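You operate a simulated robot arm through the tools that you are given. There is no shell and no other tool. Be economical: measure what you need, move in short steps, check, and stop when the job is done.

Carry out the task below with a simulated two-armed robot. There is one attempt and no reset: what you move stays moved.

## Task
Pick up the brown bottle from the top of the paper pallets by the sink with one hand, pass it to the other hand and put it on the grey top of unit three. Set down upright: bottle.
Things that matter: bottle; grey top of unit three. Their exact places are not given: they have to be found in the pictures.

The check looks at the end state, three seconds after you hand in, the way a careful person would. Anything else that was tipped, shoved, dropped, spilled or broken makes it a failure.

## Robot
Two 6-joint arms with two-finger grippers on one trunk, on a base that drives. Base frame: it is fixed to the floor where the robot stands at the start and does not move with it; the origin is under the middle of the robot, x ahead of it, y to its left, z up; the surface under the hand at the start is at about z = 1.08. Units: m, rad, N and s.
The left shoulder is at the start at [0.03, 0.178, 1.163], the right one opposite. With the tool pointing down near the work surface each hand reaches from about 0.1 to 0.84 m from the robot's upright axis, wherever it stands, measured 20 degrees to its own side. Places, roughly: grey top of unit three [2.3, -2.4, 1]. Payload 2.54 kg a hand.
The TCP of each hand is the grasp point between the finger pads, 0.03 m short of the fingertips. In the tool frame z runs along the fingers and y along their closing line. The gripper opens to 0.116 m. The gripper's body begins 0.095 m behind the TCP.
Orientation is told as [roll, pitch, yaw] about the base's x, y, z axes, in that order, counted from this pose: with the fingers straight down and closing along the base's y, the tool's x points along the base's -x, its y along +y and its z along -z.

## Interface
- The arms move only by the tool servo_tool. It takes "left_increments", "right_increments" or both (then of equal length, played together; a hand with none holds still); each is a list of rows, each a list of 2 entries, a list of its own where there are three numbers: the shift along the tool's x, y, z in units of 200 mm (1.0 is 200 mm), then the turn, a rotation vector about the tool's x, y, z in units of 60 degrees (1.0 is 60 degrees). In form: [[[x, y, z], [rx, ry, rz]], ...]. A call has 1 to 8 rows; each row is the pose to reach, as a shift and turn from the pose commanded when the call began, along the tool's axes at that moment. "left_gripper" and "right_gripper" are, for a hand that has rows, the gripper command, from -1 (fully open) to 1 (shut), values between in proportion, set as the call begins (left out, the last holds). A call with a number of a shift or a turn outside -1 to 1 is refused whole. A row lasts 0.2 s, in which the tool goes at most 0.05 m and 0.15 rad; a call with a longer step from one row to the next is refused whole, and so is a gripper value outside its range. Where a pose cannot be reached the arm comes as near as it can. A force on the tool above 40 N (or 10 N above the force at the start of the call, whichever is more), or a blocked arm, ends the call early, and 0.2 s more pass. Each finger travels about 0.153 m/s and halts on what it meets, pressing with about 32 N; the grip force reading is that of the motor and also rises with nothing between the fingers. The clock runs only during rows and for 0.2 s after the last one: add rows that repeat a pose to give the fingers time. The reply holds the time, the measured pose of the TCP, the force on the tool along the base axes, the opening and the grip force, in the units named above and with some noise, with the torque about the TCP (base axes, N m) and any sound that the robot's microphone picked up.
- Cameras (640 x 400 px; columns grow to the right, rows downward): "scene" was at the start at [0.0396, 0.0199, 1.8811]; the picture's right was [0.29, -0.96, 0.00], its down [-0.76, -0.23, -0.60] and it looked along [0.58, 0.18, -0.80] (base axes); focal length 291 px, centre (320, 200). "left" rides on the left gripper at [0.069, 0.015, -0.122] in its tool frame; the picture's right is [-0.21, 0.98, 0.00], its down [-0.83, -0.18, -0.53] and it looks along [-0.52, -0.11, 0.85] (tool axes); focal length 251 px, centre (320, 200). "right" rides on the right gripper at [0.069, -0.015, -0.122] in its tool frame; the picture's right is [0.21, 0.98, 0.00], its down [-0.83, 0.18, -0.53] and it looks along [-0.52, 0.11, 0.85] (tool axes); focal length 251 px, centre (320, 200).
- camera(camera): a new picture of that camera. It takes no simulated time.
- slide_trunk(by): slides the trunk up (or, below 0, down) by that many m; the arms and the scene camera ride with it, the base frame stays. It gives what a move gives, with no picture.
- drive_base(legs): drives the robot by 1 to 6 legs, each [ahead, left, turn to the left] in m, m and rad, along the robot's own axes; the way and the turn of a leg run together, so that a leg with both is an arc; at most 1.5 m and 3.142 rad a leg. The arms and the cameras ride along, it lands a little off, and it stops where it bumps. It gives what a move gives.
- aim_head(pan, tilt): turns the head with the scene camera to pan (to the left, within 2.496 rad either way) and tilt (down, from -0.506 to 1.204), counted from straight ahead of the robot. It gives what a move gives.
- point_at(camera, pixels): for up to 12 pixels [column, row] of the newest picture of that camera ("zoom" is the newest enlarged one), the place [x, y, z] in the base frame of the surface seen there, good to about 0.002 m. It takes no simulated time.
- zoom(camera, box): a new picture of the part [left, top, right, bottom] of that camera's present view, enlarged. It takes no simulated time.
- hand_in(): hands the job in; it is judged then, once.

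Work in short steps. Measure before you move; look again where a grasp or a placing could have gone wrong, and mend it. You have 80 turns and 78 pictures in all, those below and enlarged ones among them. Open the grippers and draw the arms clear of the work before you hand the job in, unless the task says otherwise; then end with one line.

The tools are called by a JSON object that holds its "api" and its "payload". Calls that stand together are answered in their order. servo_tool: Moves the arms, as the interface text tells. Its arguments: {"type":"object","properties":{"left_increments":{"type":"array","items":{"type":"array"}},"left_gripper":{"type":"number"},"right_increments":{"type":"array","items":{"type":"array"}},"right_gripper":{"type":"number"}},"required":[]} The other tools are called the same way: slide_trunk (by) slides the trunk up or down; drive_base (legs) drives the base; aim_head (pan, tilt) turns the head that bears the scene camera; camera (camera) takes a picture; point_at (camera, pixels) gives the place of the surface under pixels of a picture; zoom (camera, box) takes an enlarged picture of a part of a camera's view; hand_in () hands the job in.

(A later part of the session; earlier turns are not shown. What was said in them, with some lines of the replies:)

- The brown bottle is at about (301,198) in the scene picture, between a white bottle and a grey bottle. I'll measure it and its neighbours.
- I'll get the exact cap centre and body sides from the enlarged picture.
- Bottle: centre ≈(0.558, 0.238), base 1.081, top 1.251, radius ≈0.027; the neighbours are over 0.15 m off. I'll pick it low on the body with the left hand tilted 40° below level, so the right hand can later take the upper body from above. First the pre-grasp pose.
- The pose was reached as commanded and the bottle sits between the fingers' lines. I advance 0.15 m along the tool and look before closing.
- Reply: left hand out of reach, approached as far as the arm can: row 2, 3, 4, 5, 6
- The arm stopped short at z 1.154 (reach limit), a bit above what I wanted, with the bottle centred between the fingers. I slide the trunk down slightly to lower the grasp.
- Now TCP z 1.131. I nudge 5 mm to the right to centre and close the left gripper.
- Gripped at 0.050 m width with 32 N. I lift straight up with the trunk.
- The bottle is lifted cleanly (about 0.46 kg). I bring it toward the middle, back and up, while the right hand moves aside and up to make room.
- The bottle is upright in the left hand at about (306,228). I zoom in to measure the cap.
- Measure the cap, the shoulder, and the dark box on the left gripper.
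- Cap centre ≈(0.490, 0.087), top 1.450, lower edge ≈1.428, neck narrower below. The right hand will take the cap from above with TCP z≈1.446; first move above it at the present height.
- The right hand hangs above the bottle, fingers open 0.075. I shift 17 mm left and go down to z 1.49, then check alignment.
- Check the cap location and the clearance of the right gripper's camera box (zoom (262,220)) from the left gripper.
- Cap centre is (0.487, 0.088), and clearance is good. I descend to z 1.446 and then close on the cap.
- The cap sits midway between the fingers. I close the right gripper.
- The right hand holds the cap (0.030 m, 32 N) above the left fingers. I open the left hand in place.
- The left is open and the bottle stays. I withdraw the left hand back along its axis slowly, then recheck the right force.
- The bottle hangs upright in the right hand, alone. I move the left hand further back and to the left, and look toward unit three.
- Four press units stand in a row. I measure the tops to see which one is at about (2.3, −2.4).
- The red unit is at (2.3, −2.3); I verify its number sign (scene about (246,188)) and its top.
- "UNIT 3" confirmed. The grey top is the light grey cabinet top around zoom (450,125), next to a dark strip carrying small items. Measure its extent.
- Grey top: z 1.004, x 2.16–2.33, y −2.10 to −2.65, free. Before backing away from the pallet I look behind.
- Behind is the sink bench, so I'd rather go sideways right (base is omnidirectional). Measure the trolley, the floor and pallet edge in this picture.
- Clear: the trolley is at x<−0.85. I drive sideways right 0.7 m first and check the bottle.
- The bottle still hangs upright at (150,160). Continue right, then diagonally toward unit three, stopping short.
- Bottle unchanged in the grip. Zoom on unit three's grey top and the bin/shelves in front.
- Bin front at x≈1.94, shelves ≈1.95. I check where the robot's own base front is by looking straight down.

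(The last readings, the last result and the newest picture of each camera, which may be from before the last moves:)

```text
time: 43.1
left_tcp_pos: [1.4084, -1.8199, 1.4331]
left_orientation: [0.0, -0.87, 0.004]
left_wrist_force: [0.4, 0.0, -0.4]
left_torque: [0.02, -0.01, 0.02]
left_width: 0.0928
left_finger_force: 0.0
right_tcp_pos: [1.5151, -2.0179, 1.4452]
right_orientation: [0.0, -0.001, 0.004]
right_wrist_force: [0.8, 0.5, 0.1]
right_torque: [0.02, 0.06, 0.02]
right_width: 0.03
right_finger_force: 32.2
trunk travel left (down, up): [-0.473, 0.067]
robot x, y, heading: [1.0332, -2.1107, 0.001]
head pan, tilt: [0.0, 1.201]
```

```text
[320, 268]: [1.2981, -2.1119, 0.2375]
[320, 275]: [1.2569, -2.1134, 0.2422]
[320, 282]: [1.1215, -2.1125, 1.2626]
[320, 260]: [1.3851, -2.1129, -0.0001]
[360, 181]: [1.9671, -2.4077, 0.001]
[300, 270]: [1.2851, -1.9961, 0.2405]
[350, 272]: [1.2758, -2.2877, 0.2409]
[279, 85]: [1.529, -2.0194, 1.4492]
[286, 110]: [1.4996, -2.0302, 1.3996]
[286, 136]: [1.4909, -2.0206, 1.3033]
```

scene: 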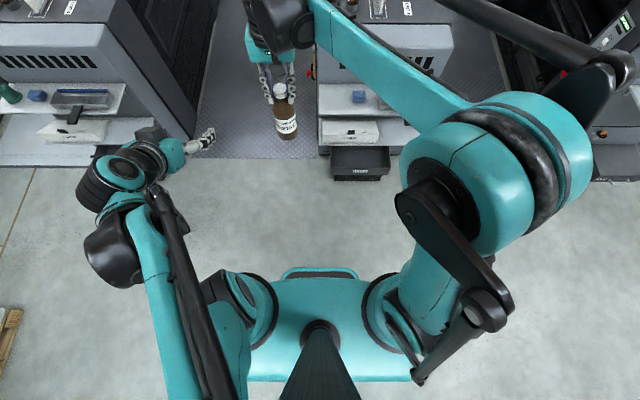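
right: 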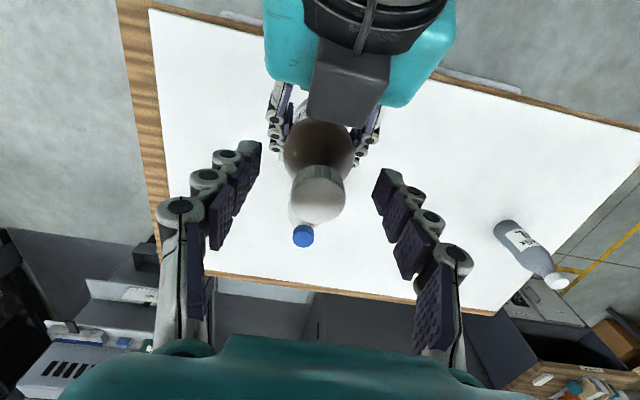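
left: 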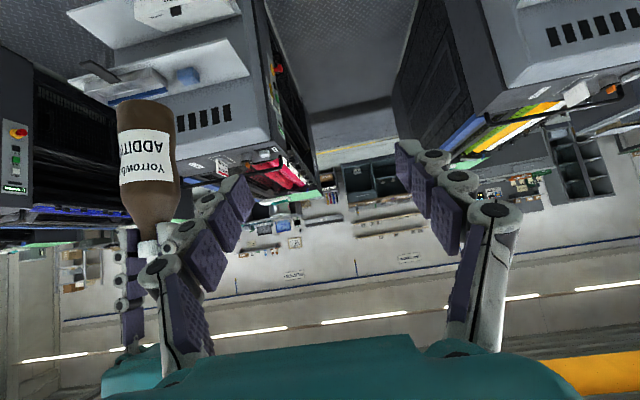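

My base front is 0.28 m ahead of its axis, so standing at x=1.50 leaves 0.16 m to the bin. I drive 0.47 m ahead.

{"api": "drive_base", "payload": {"legs": [[0.47, 0, 0]]}}

{"api": "aim_head", "payload": {"pan": -0.25, "tilt": 0.85}}

{"api": "camera", "payload": {"camera": "scene"}}

{"api": "camera", "payload": {"camera": "right"}}

```text
time: 45.9
left_tcp_pos: [1.8799, -1.8161, 1.4332]
left_orientation: [-0.002, -0.871, 0.007]
left_wrist_force: [-0.2, 1.2, 0.2]
left_torque: [0.01, -0.01, -0.01]
left_width: 0.0929
left_finger_force: 0.1
right_tcp_pos: [1.9867, -2.0147, 1.4462]
right_orientation: [-0.001, 0.0, 0.006]
right_wrist_force: [-0.4, 0.7, 0.6]
right_torque: [-0.04, 0.04, -0.01]
right_width: 0.0301
right_finger_force: 31.7
trunk travel left (down, up): [-0.473, 0.067]
robot x, y, heading: [1.4991, -2.1064, 0.008]
head pan, tilt: [0.0, 1.201]
```

```text
time: 46.7
left_tcp_pos: [1.8804, -1.8166, 1.4333]
left_orientation: [-0.001, -0.869, 0.008]
left_wrist_force: [0.2, -0.8, -0.3]
left_torque: [0.01, 0.01, -0.03]
left_width: 0.0928
left_finger_force: 0.1
right_tcp_pos: [1.9869, -2.0159, 1.4464]
right_orientation: [0.0, 0.001, 0.007]
right_wrist_force: [0.6, -0.1, -0.2]
right_torque: [0.0, 0.03, -0.05]
right_width: 0.0299
right_finger_force: 32.1
trunk travel left (down, up): [-0.473, 0.067]
robot x, y, heading: [1.5, -2.1045, 0.003]
head pan, tilt: [-0.25, 0.85]
```

```text
43 pictures are left
```

scene: 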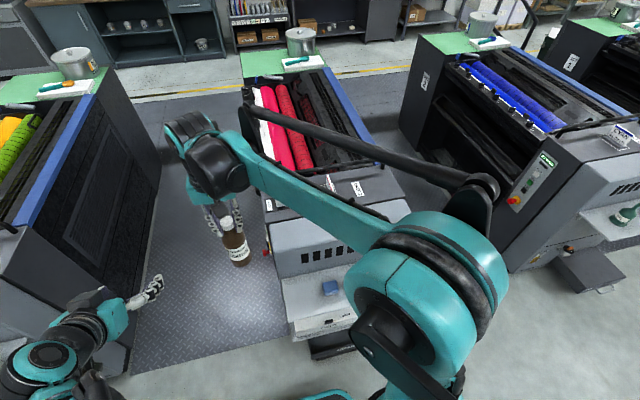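

```text
42 pictures are left
```

right: 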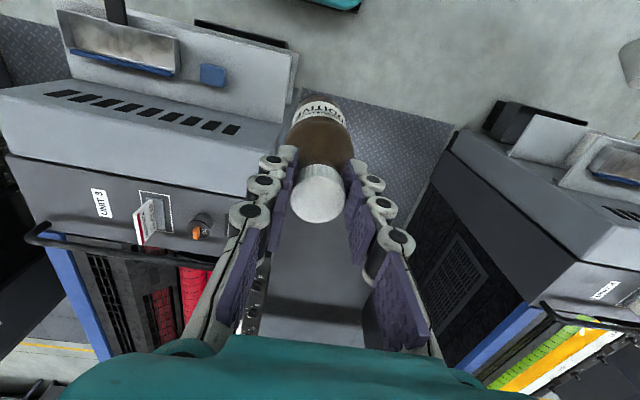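

All clear. I move the right hand toward the grey top at the present height, in two parts.

{"api": "servo_tool", "payload": {"right_increments": [[[-0.1, -0.16, 0], [0, 0, 0]], [[-0.2, -0.32, 0], [0, 0, 0]], [[-0.3, -0.48, 0], [0, 0, 0]], [[-0.4, -0.64, 0], [0, 0, 0]], [[-0.5, -0.8, 0], [0, 0, 0]], [[-0.6, -0.95, 0], [0, 0, 0]], [[-0.6, -0.95, 0], [0, 0, 0]]]}}

{"api": "camera", "payload": {"camera": "right"}}

```text
time: 48.3
left_tcp_pos: [1.8791, -1.8157, 1.4325]
left_orientation: [0.0, -0.872, 0.008]
left_wrist_force: [0.2, 0.4, 0.7]
left_torque: [0.01, -0.01, -0.02]
left_width: 0.0928
left_finger_force: 0.0
right_tcp_pos: [2.1078, -2.2035, 1.448]
right_orientation: [0.001, -0.001, 0.007]
right_wrist_force: [-0.5, 0.7, -0.3]
right_torque: [-0.02, 0.02, -0.01]
right_width: 0.03
right_finger_force: 32.5
trunk travel left (down, up): [-0.473, 0.067]
robot x, y, heading: [1.5025, -2.1071, 0.005]
head pan, tilt: [-0.25, 0.85]
```

```text
41 pictures are left
```

right: 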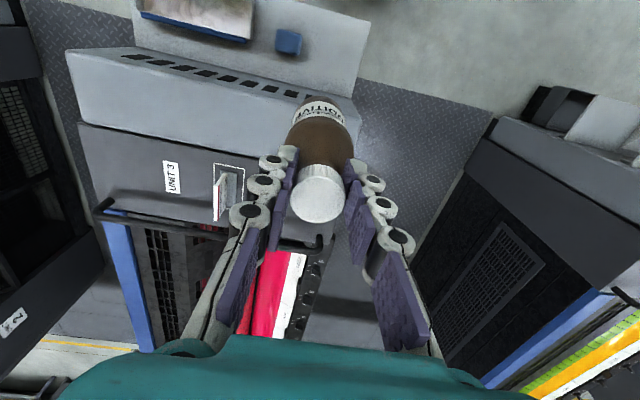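

Measure the grey top's edges from the right camera.

{"api": "point_at", "payload": {"camera": "right", "pixels": [[200, 75], [200, 82], [200, 90], [200, 105], [200, 120], [205, 135], [203, 145], [260, 110], [100, 105], [90, 95], [222, 195], [168, 178]]}}

```text
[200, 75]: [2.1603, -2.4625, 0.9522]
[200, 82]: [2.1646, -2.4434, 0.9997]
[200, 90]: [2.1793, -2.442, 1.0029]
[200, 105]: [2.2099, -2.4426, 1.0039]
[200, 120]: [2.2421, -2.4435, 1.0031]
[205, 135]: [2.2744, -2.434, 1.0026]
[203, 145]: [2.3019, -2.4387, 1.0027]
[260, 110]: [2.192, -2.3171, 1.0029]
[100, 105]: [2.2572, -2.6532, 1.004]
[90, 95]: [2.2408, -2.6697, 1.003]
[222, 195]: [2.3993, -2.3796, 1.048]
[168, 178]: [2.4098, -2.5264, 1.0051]
```

The light grey area runs x 2.165–2.26 at z 1.003. I aim for (2.213, −2.40).

{"api": "servo_tool", "payload": {"right_increments": [[[-0.09, -0.165, 0], [0, 0, 0]], [[-0.18, -0.33, 0], [0, 0, 0]], [[-0.27, -0.495, 0], [0, 0, 0]], [[-0.36, -0.66, 0], [0, 0, 0]], [[-0.45, -0.825, 0], [0, 0, 0]], [[-0.519, -0.985, 0], [0, 0, 0]], [[-0.519, -0.985, 0], [0, 0, 0]]]}}

{"api": "camera", "payload": {"camera": "right"}}

{"api": "camera", "payload": {"camera": "scene"}}

```text
time: 49.9
left_tcp_pos: [1.8799, -1.8159, 1.4325]
left_orientation: [-0.001, -0.87, 0.007]
left_wrist_force: [1.5, 0.3, -0.6]
left_torque: [0.03, -0.02, -0.02]
left_width: 0.0926
left_finger_force: 0.2
right_tcp_pos: [2.2135, -2.3999, 1.4449]
right_orientation: [-0.001, 0.0, 0.007]
right_wrist_force: [-0.6, 0.2, 0.7]
right_torque: [-0.01, 0.0, 0.03]
right_width: 0.0303
right_finger_force: 32.2
trunk travel left (down, up): [-0.473, 0.067]
robot x, y, heading: [1.503, -2.1062, 0.005]
head pan, tilt: [-0.25, 0.85]
```

```text
40 pictures are left
```

right: 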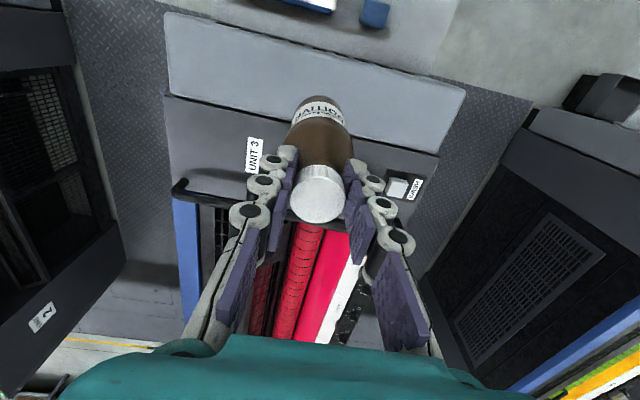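

```text
39 pictures are left
```

scene: 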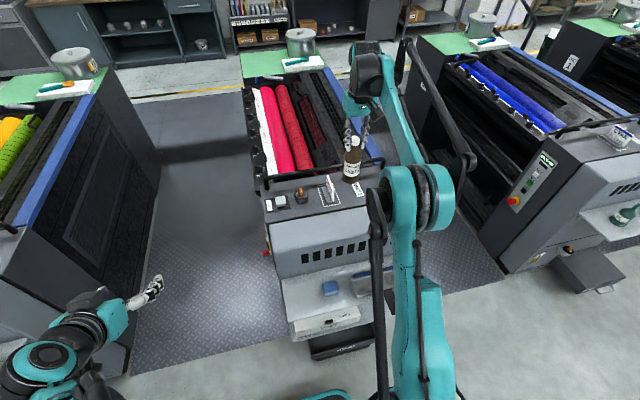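

Check the light grey strip limits here and the bottle's lower body position.

{"api": "point_at", "payload": {"camera": "right", "pixels": [[230, 20], [230, 27], [230, 60], [230, 100], [230, 107], [230, 112], [230, 118], [319, 100], [320, 130], [318, 195], [300, 120], [342, 120]]}}

{"api": "zoom", "payload": {"camera": "scene", "box": [260, 110, 420, 290]}}

```text
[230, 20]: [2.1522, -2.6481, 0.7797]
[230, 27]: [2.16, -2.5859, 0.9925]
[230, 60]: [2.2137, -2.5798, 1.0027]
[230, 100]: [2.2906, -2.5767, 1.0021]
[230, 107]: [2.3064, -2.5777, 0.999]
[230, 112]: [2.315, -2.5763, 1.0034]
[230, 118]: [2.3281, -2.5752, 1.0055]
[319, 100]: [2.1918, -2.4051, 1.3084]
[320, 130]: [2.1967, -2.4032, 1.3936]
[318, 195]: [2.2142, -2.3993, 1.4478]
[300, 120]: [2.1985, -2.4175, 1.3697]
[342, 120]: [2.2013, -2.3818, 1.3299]
```

```text
2.22 times, centred on (340, 200) of scene
```

zoom: 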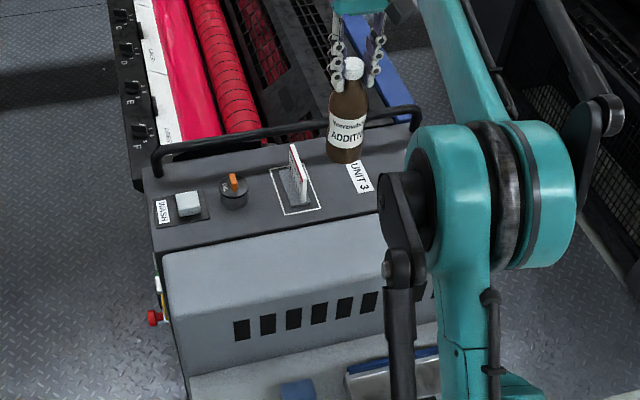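

The light grey strip is x 2.165–2.305, so I shift 18 mm forward to centre, then lower with the trunk 0.22 m.

{"api": "servo_tool", "payload": {"right_increments": [[[-0.09, 0, 0], [0, 0, 0]], [[-0.09, 0, 0], [0, 0, 0]]]}}

{"api": "slide_trunk", "payload": {"by": -0.22}}

{"api": "camera", "payload": {"camera": "right"}}

{"api": "camera", "payload": {"camera": "scene"}}

```text
time: 50.5
left_tcp_pos: [1.8795, -1.8158, 1.433]
left_orientation: [0.0, -0.871, 0.008]
left_wrist_force: [-0.2, -0.9, -0.3]
left_torque: [-0.02, -0.01, 0.0]
left_width: 0.0926
left_finger_force: 0.2
right_tcp_pos: [2.2309, -2.3999, 1.4456]
right_orientation: [0.001, -0.001, 0.008]
right_wrist_force: [-0.2, 0.0, -0.3]
right_torque: [-0.02, 0.05, 0.0]
right_width: 0.0297
right_finger_force: 31.8
trunk travel left (down, up): [-0.473, 0.067]
robot x, y, heading: [1.5021, -2.1054, 0.006]
head pan, tilt: [-0.25, 0.85]
```

```text
time: 52.9
left_tcp_pos: [1.8804, -1.8171, 1.2133]
left_orientation: [0.0, -0.868, 0.005]
left_wrist_force: [0.9, -0.7, -0.2]
left_torque: [0.0, 0.04, 0.01]
left_width: 0.0929
left_finger_force: 0.1
right_tcp_pos: [2.232, -2.4003, 1.2253]
right_orientation: [0.001, 0.002, 0.006]
right_wrist_force: [0.1, 0.7, -0.6]
right_torque: [0.03, 0.01, -0.01]
right_width: 0.0302
right_finger_force: 32.2
trunk travel left (down, up): [-0.253, 0.287]
robot x, y, heading: [1.504, -2.1069, 0.006]
head pan, tilt: [-0.25, 0.85]
```

```text
37 pictures are left
```

right: 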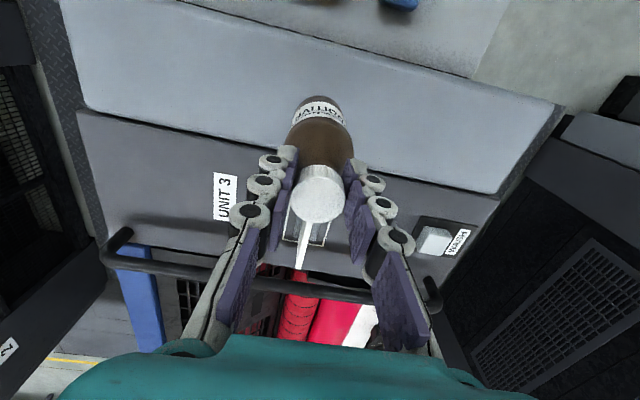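

```text
36 pictures are left
```

scene: 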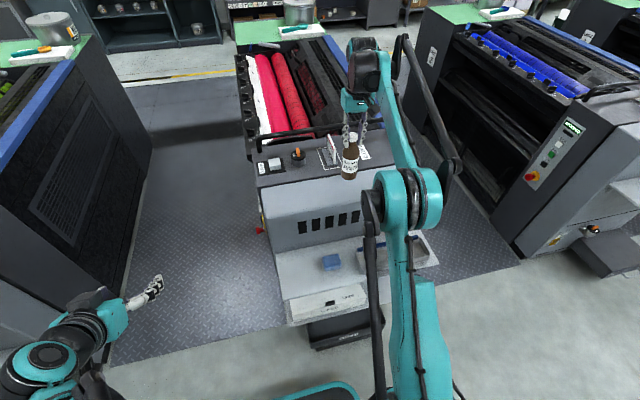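

Bottle base is about 0.056 m above the light grey top, well clear of the sign. I lower 45 mm, then in fine steps to contact.

{"api": "servo_tool", "payload": {"right_increments": [[[0, 0, 0.08], [0, 0, 0]], [[0, 0, 0.16], [0, 0, 0]], [[0, 0, 0.225], [0, 0, 0]], [[0, 0, 0.225], [0, 0, 0]]]}}

{"api": "zoom", "payload": {"camera": "scene", "box": [310, 110, 390, 210]}}

```text
time: 53.9
left_tcp_pos: [1.8792, -1.8172, 1.2117]
left_orientation: [0.001, -0.87, 0.004]
left_wrist_force: [0.0, 0.0, -0.5]
left_torque: [0.02, -0.02, 0.01]
left_width: 0.0929
left_finger_force: 0.0
right_tcp_pos: [2.2312, -2.3994, 1.1812]
right_orientation: [0.0, -0.002, 0.007]
right_wrist_force: [-0.6, -0.3, -0.5]
right_torque: [0.04, 0.02, -0.02]
right_width: 0.0302
right_finger_force: 32.1
trunk travel left (down, up): [-0.253, 0.287]
robot x, y, heading: [1.4994, -2.1056, 0.007]
head pan, tilt: [-0.25, 0.85]
```

```text
4.00 times, centred on (350, 160) of scene
```

zoom: 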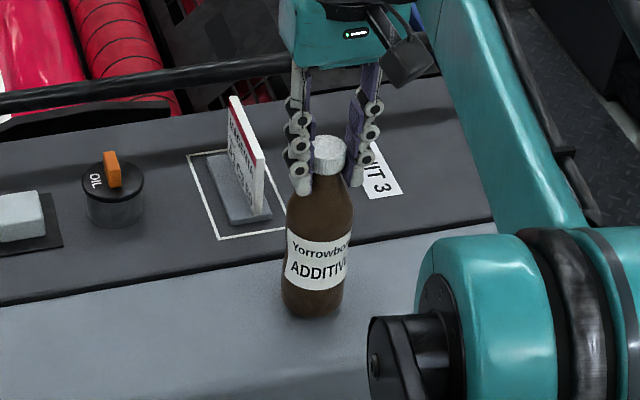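

Bottle upright over the light grey strip, about 12 mm up. Lower slowly until contact.

{"api": "servo_tool", "payload": {"right_increments": [[[0, 0, 0.015], [0, 0, 0]], [[0, 0, 0.03], [0, 0, 0]], [[0, 0, 0.04], [0, 0, 0]], [[0, 0, 0.05], [0, 0, 0]], [[0, 0, 0.055], [0, 0, 0]]]}}

{"api": "zoom", "payload": {"camera": "scene", "box": [310, 110, 390, 210]}}

{"api": "point_at", "payload": {"camera": "zoom", "pixels": [[313, 300], [313, 312], [313, 322], [313, 335], [318, 210]]}}

```text
time: 55.1
left_tcp_pos: [1.8801, -1.8167, 1.213]
left_orientation: [0.001, -0.872, 0.007]
left_wrist_force: [0.0, 0.8, 0.1]
left_torque: [0.01, 0.0, 0.0]
left_width: 0.0929
left_finger_force: 0.0
right_tcp_pos: [2.2306, -2.3998, 1.1704]
right_orientation: [0.0, -0.003, 0.008]
right_wrist_force: [3.2, -0.8, 6.5]
right_torque: [-0.04, -0.37, -0.01]
right_width: 0.0299
right_finger_force: 32.5
trunk travel left (down, up): [-0.253, 0.287]
robot x, y, heading: [1.5027, -2.1101, 0.01]
head pan, tilt: [-0.25, 0.85]
```

```text
4.00 times, centred on (350, 160) of scene
```

zoom: 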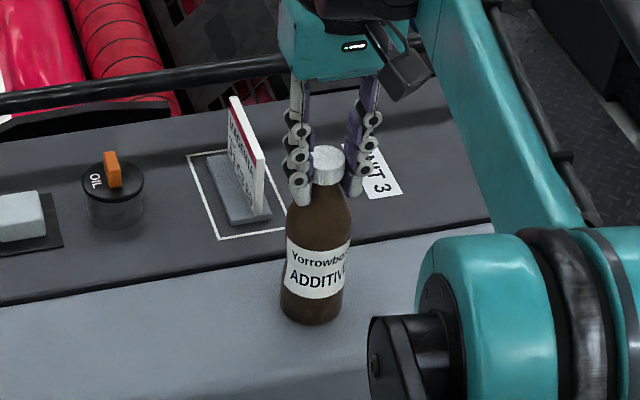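

```text
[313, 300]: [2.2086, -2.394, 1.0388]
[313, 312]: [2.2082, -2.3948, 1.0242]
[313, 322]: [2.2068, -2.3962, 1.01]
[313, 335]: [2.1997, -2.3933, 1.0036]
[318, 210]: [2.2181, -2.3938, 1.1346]
```

Contact at 6.5 N, base centred around x 2.234 on the strip. I press 1 mm more to seat it, then open gradually.

{"api": "servo_tool", "payload": {"right_increments": [[[0, 0, 0.006], [0, 0, 0]], [[0, 0, 0.006], [0, 0, 0]]]}}

{"api": "servo_tool", "payload": {"right_increments": [[[0, 0, 0], [0, 0, 0]], [[0, 0, 0], [0, 0, 0]], [[0, 0, 0], [0, 0, 0]]], "right_gripper": -0.2}}

{"api": "zoom", "payload": {"camera": "scene", "box": [310, 110, 390, 210]}}

```text
time: 55.7
left_tcp_pos: [1.8783, -1.8158, 1.214]
left_orientation: [-0.001, -0.871, 0.007]
left_wrist_force: [0.2, -0.6, 0.7]
left_torque: [0.02, -0.01, 0.01]
left_width: 0.0929
left_finger_force: 0.1
right_tcp_pos: [2.2293, -2.4008, 1.1701]
right_orientation: [0.0, -0.001, 0.008]
right_wrist_force: [5.0, -2.5, 22.8]
right_torque: [-0.06, -0.61, 0.02]
right_width: 0.03
right_finger_force: 31.6
trunk travel left (down, up): [-0.253, 0.287]
robot x, y, heading: [1.4996, -2.1073, 0.006]
head pan, tilt: [-0.25, 0.85]
```

```text
time: 56.5
left_tcp_pos: [1.8783, -1.8168, 1.2127]
left_orientation: [0.0, -0.87, 0.005]
left_wrist_force: [0.1, 0.3, -0.8]
left_torque: [0.01, -0.02, 0.0]
left_width: 0.0925
left_finger_force: 0.1
right_tcp_pos: [2.2311, -2.3996, 1.169]
right_orientation: [0.0, 0.001, 0.008]
right_wrist_force: [-0.1, -0.2, -0.1]
right_torque: [0.01, 0.04, -0.02]
right_width: 0.0692
right_finger_force: 0.0
trunk travel left (down, up): [-0.253, 0.287]
robot x, y, heading: [1.5012, -2.1062, 0.005]
head pan, tilt: [-0.25, 0.85]
```

```text
4.00 times, centred on (350, 160) of scene
```

zoom: 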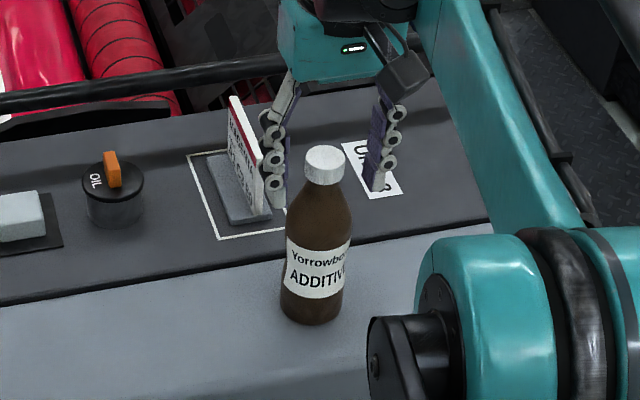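

The bottle stands free between open fingers. I raise the right hand straight up.

{"api": "servo_tool", "payload": {"right_increments": [[[0, 0, -0.1], [0, 0, 0]], [[0, 0, -0.25], [0, 0, 0]], [[0, 0, -0.45], [0, 0, 0]], [[0, 0, -0.65], [0, 0, 0]], [[0, 0, -0.85], [0, 0, 0]], [[0, 0, -1.0], [0, 0, 0]], [[0, 0, -1.0], [0, 0, 0]]], "right_gripper": -0.5}}

{"api": "camera", "payload": {"camera": "scene"}}

{"api": "zoom", "payload": {"camera": "scene", "box": [310, 110, 390, 210]}}

```text
time: 58.1
left_tcp_pos: [1.8802, -1.8166, 1.2129]
left_orientation: [0.001, -0.869, 0.004]
left_wrist_force: [1.3, -0.1, 0.1]
left_torque: [-0.01, 0.03, 0.0]
left_width: 0.0926
left_finger_force: 0.0
right_tcp_pos: [2.1894, -2.3917, 1.3397]
right_orientation: [0.0, 0.0, 0.009]
right_wrist_force: [-0.6, -0.5, 0.0]
right_torque: [0.01, 0.02, -0.01]
right_width: 0.0871
right_finger_force: 0.0
right hand out of reach, approached as far as the arm can: row 4, 5, 6, 7
trunk travel left (down, up): [-0.253, 0.287]
robot x, y, heading: [1.5006, -2.1063, 0.005]
head pan, tilt: [-0.25, 0.85]
```

```text
32 pictures are left
```

scene: 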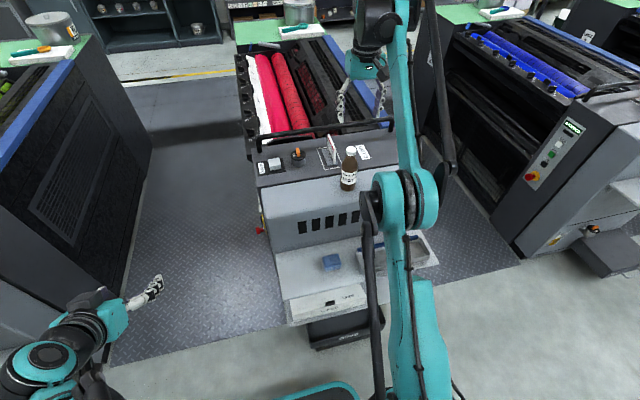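

```text
4.00 times, centred on (350, 160) of scene
```

zoom: 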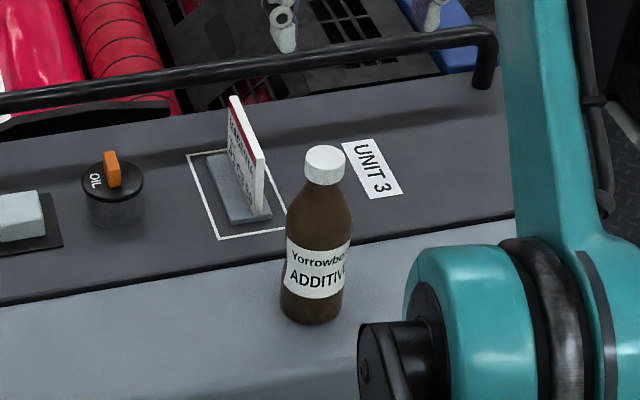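

Bottle stands upright with the hand 0.13 m above it. I raise the trunk and back the robot away.

{"api": "slide_trunk", "payload": {"by": 0.12}}

{"api": "drive_base", "payload": {"legs": [[-0.45, 0, 0]]}}

{"api": "camera", "payload": {"camera": "scene"}}

{"api": "zoom", "payload": {"camera": "scene", "box": [270, 60, 430, 160]}}

```text
time: 59.6
left_tcp_pos: [1.8793, -1.8183, 1.3326]
left_orientation: [0.0, -0.871, 0.006]
left_wrist_force: [0.2, 0.0, -0.2]
left_torque: [0.0, 0.0, 0.0]
left_width: 0.0927
left_finger_force: 0.0
right_tcp_pos: [2.1891, -2.3919, 1.4607]
right_orientation: [0.0, 0.0, 0.009]
right_wrist_force: [0.0, -0.6, 0.5]
right_torque: [0.0, 0.05, 0.02]
right_width: 0.0871
right_finger_force: 0.0
trunk travel left (down, up): [-0.373, 0.167]
robot x, y, heading: [1.5001, -2.1054, -0.0]
head pan, tilt: [-0.25, 0.85]
```

```text
time: 62.3
left_tcp_pos: [1.4292, -1.8186, 1.3324]
left_orientation: [-0.001, -0.87, 0.004]
left_wrist_force: [-0.7, 0.0, 0.3]
left_torque: [0.0, 0.01, 0.01]
left_width: 0.0927
left_finger_force: 0.0
right_tcp_pos: [1.7363, -2.3946, 1.4599]
right_orientation: [0.0, 0.002, 0.004]
right_wrist_force: [-0.1, 0.6, 0.6]
right_torque: [0.01, -0.01, -0.02]
right_width: 0.0868
right_finger_force: 0.0
trunk travel left (down, up): [-0.373, 0.167]
robot x, y, heading: [1.0488, -2.1085, 0.002]
head pan, tilt: [-0.25, 0.85]
```

```text
30 pictures are left
```

scene: 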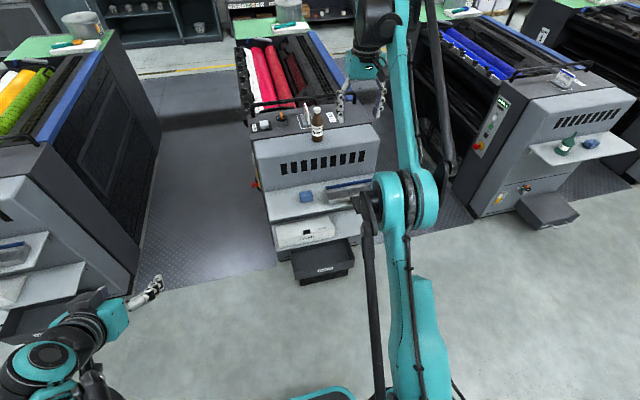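

```text
4.00 times, centred on (350, 110) of scene
```

zoom: 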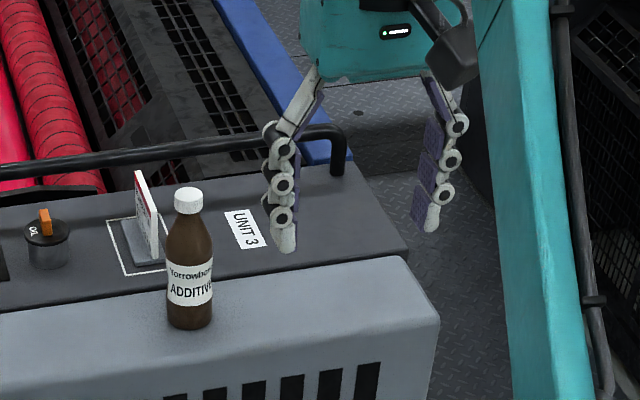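

The bottle stands upright on unit three's light grey top, both grippers are open, and the arms are clear. I hand in.

{"api": "hand_in", "payload": {}}

```text
The job is handed in.
```

The brown bottle was picked up with the left hand, passed to the right, and now stands upright on the grey top of unit three. Nothing else appeared disturbed in the pictures.
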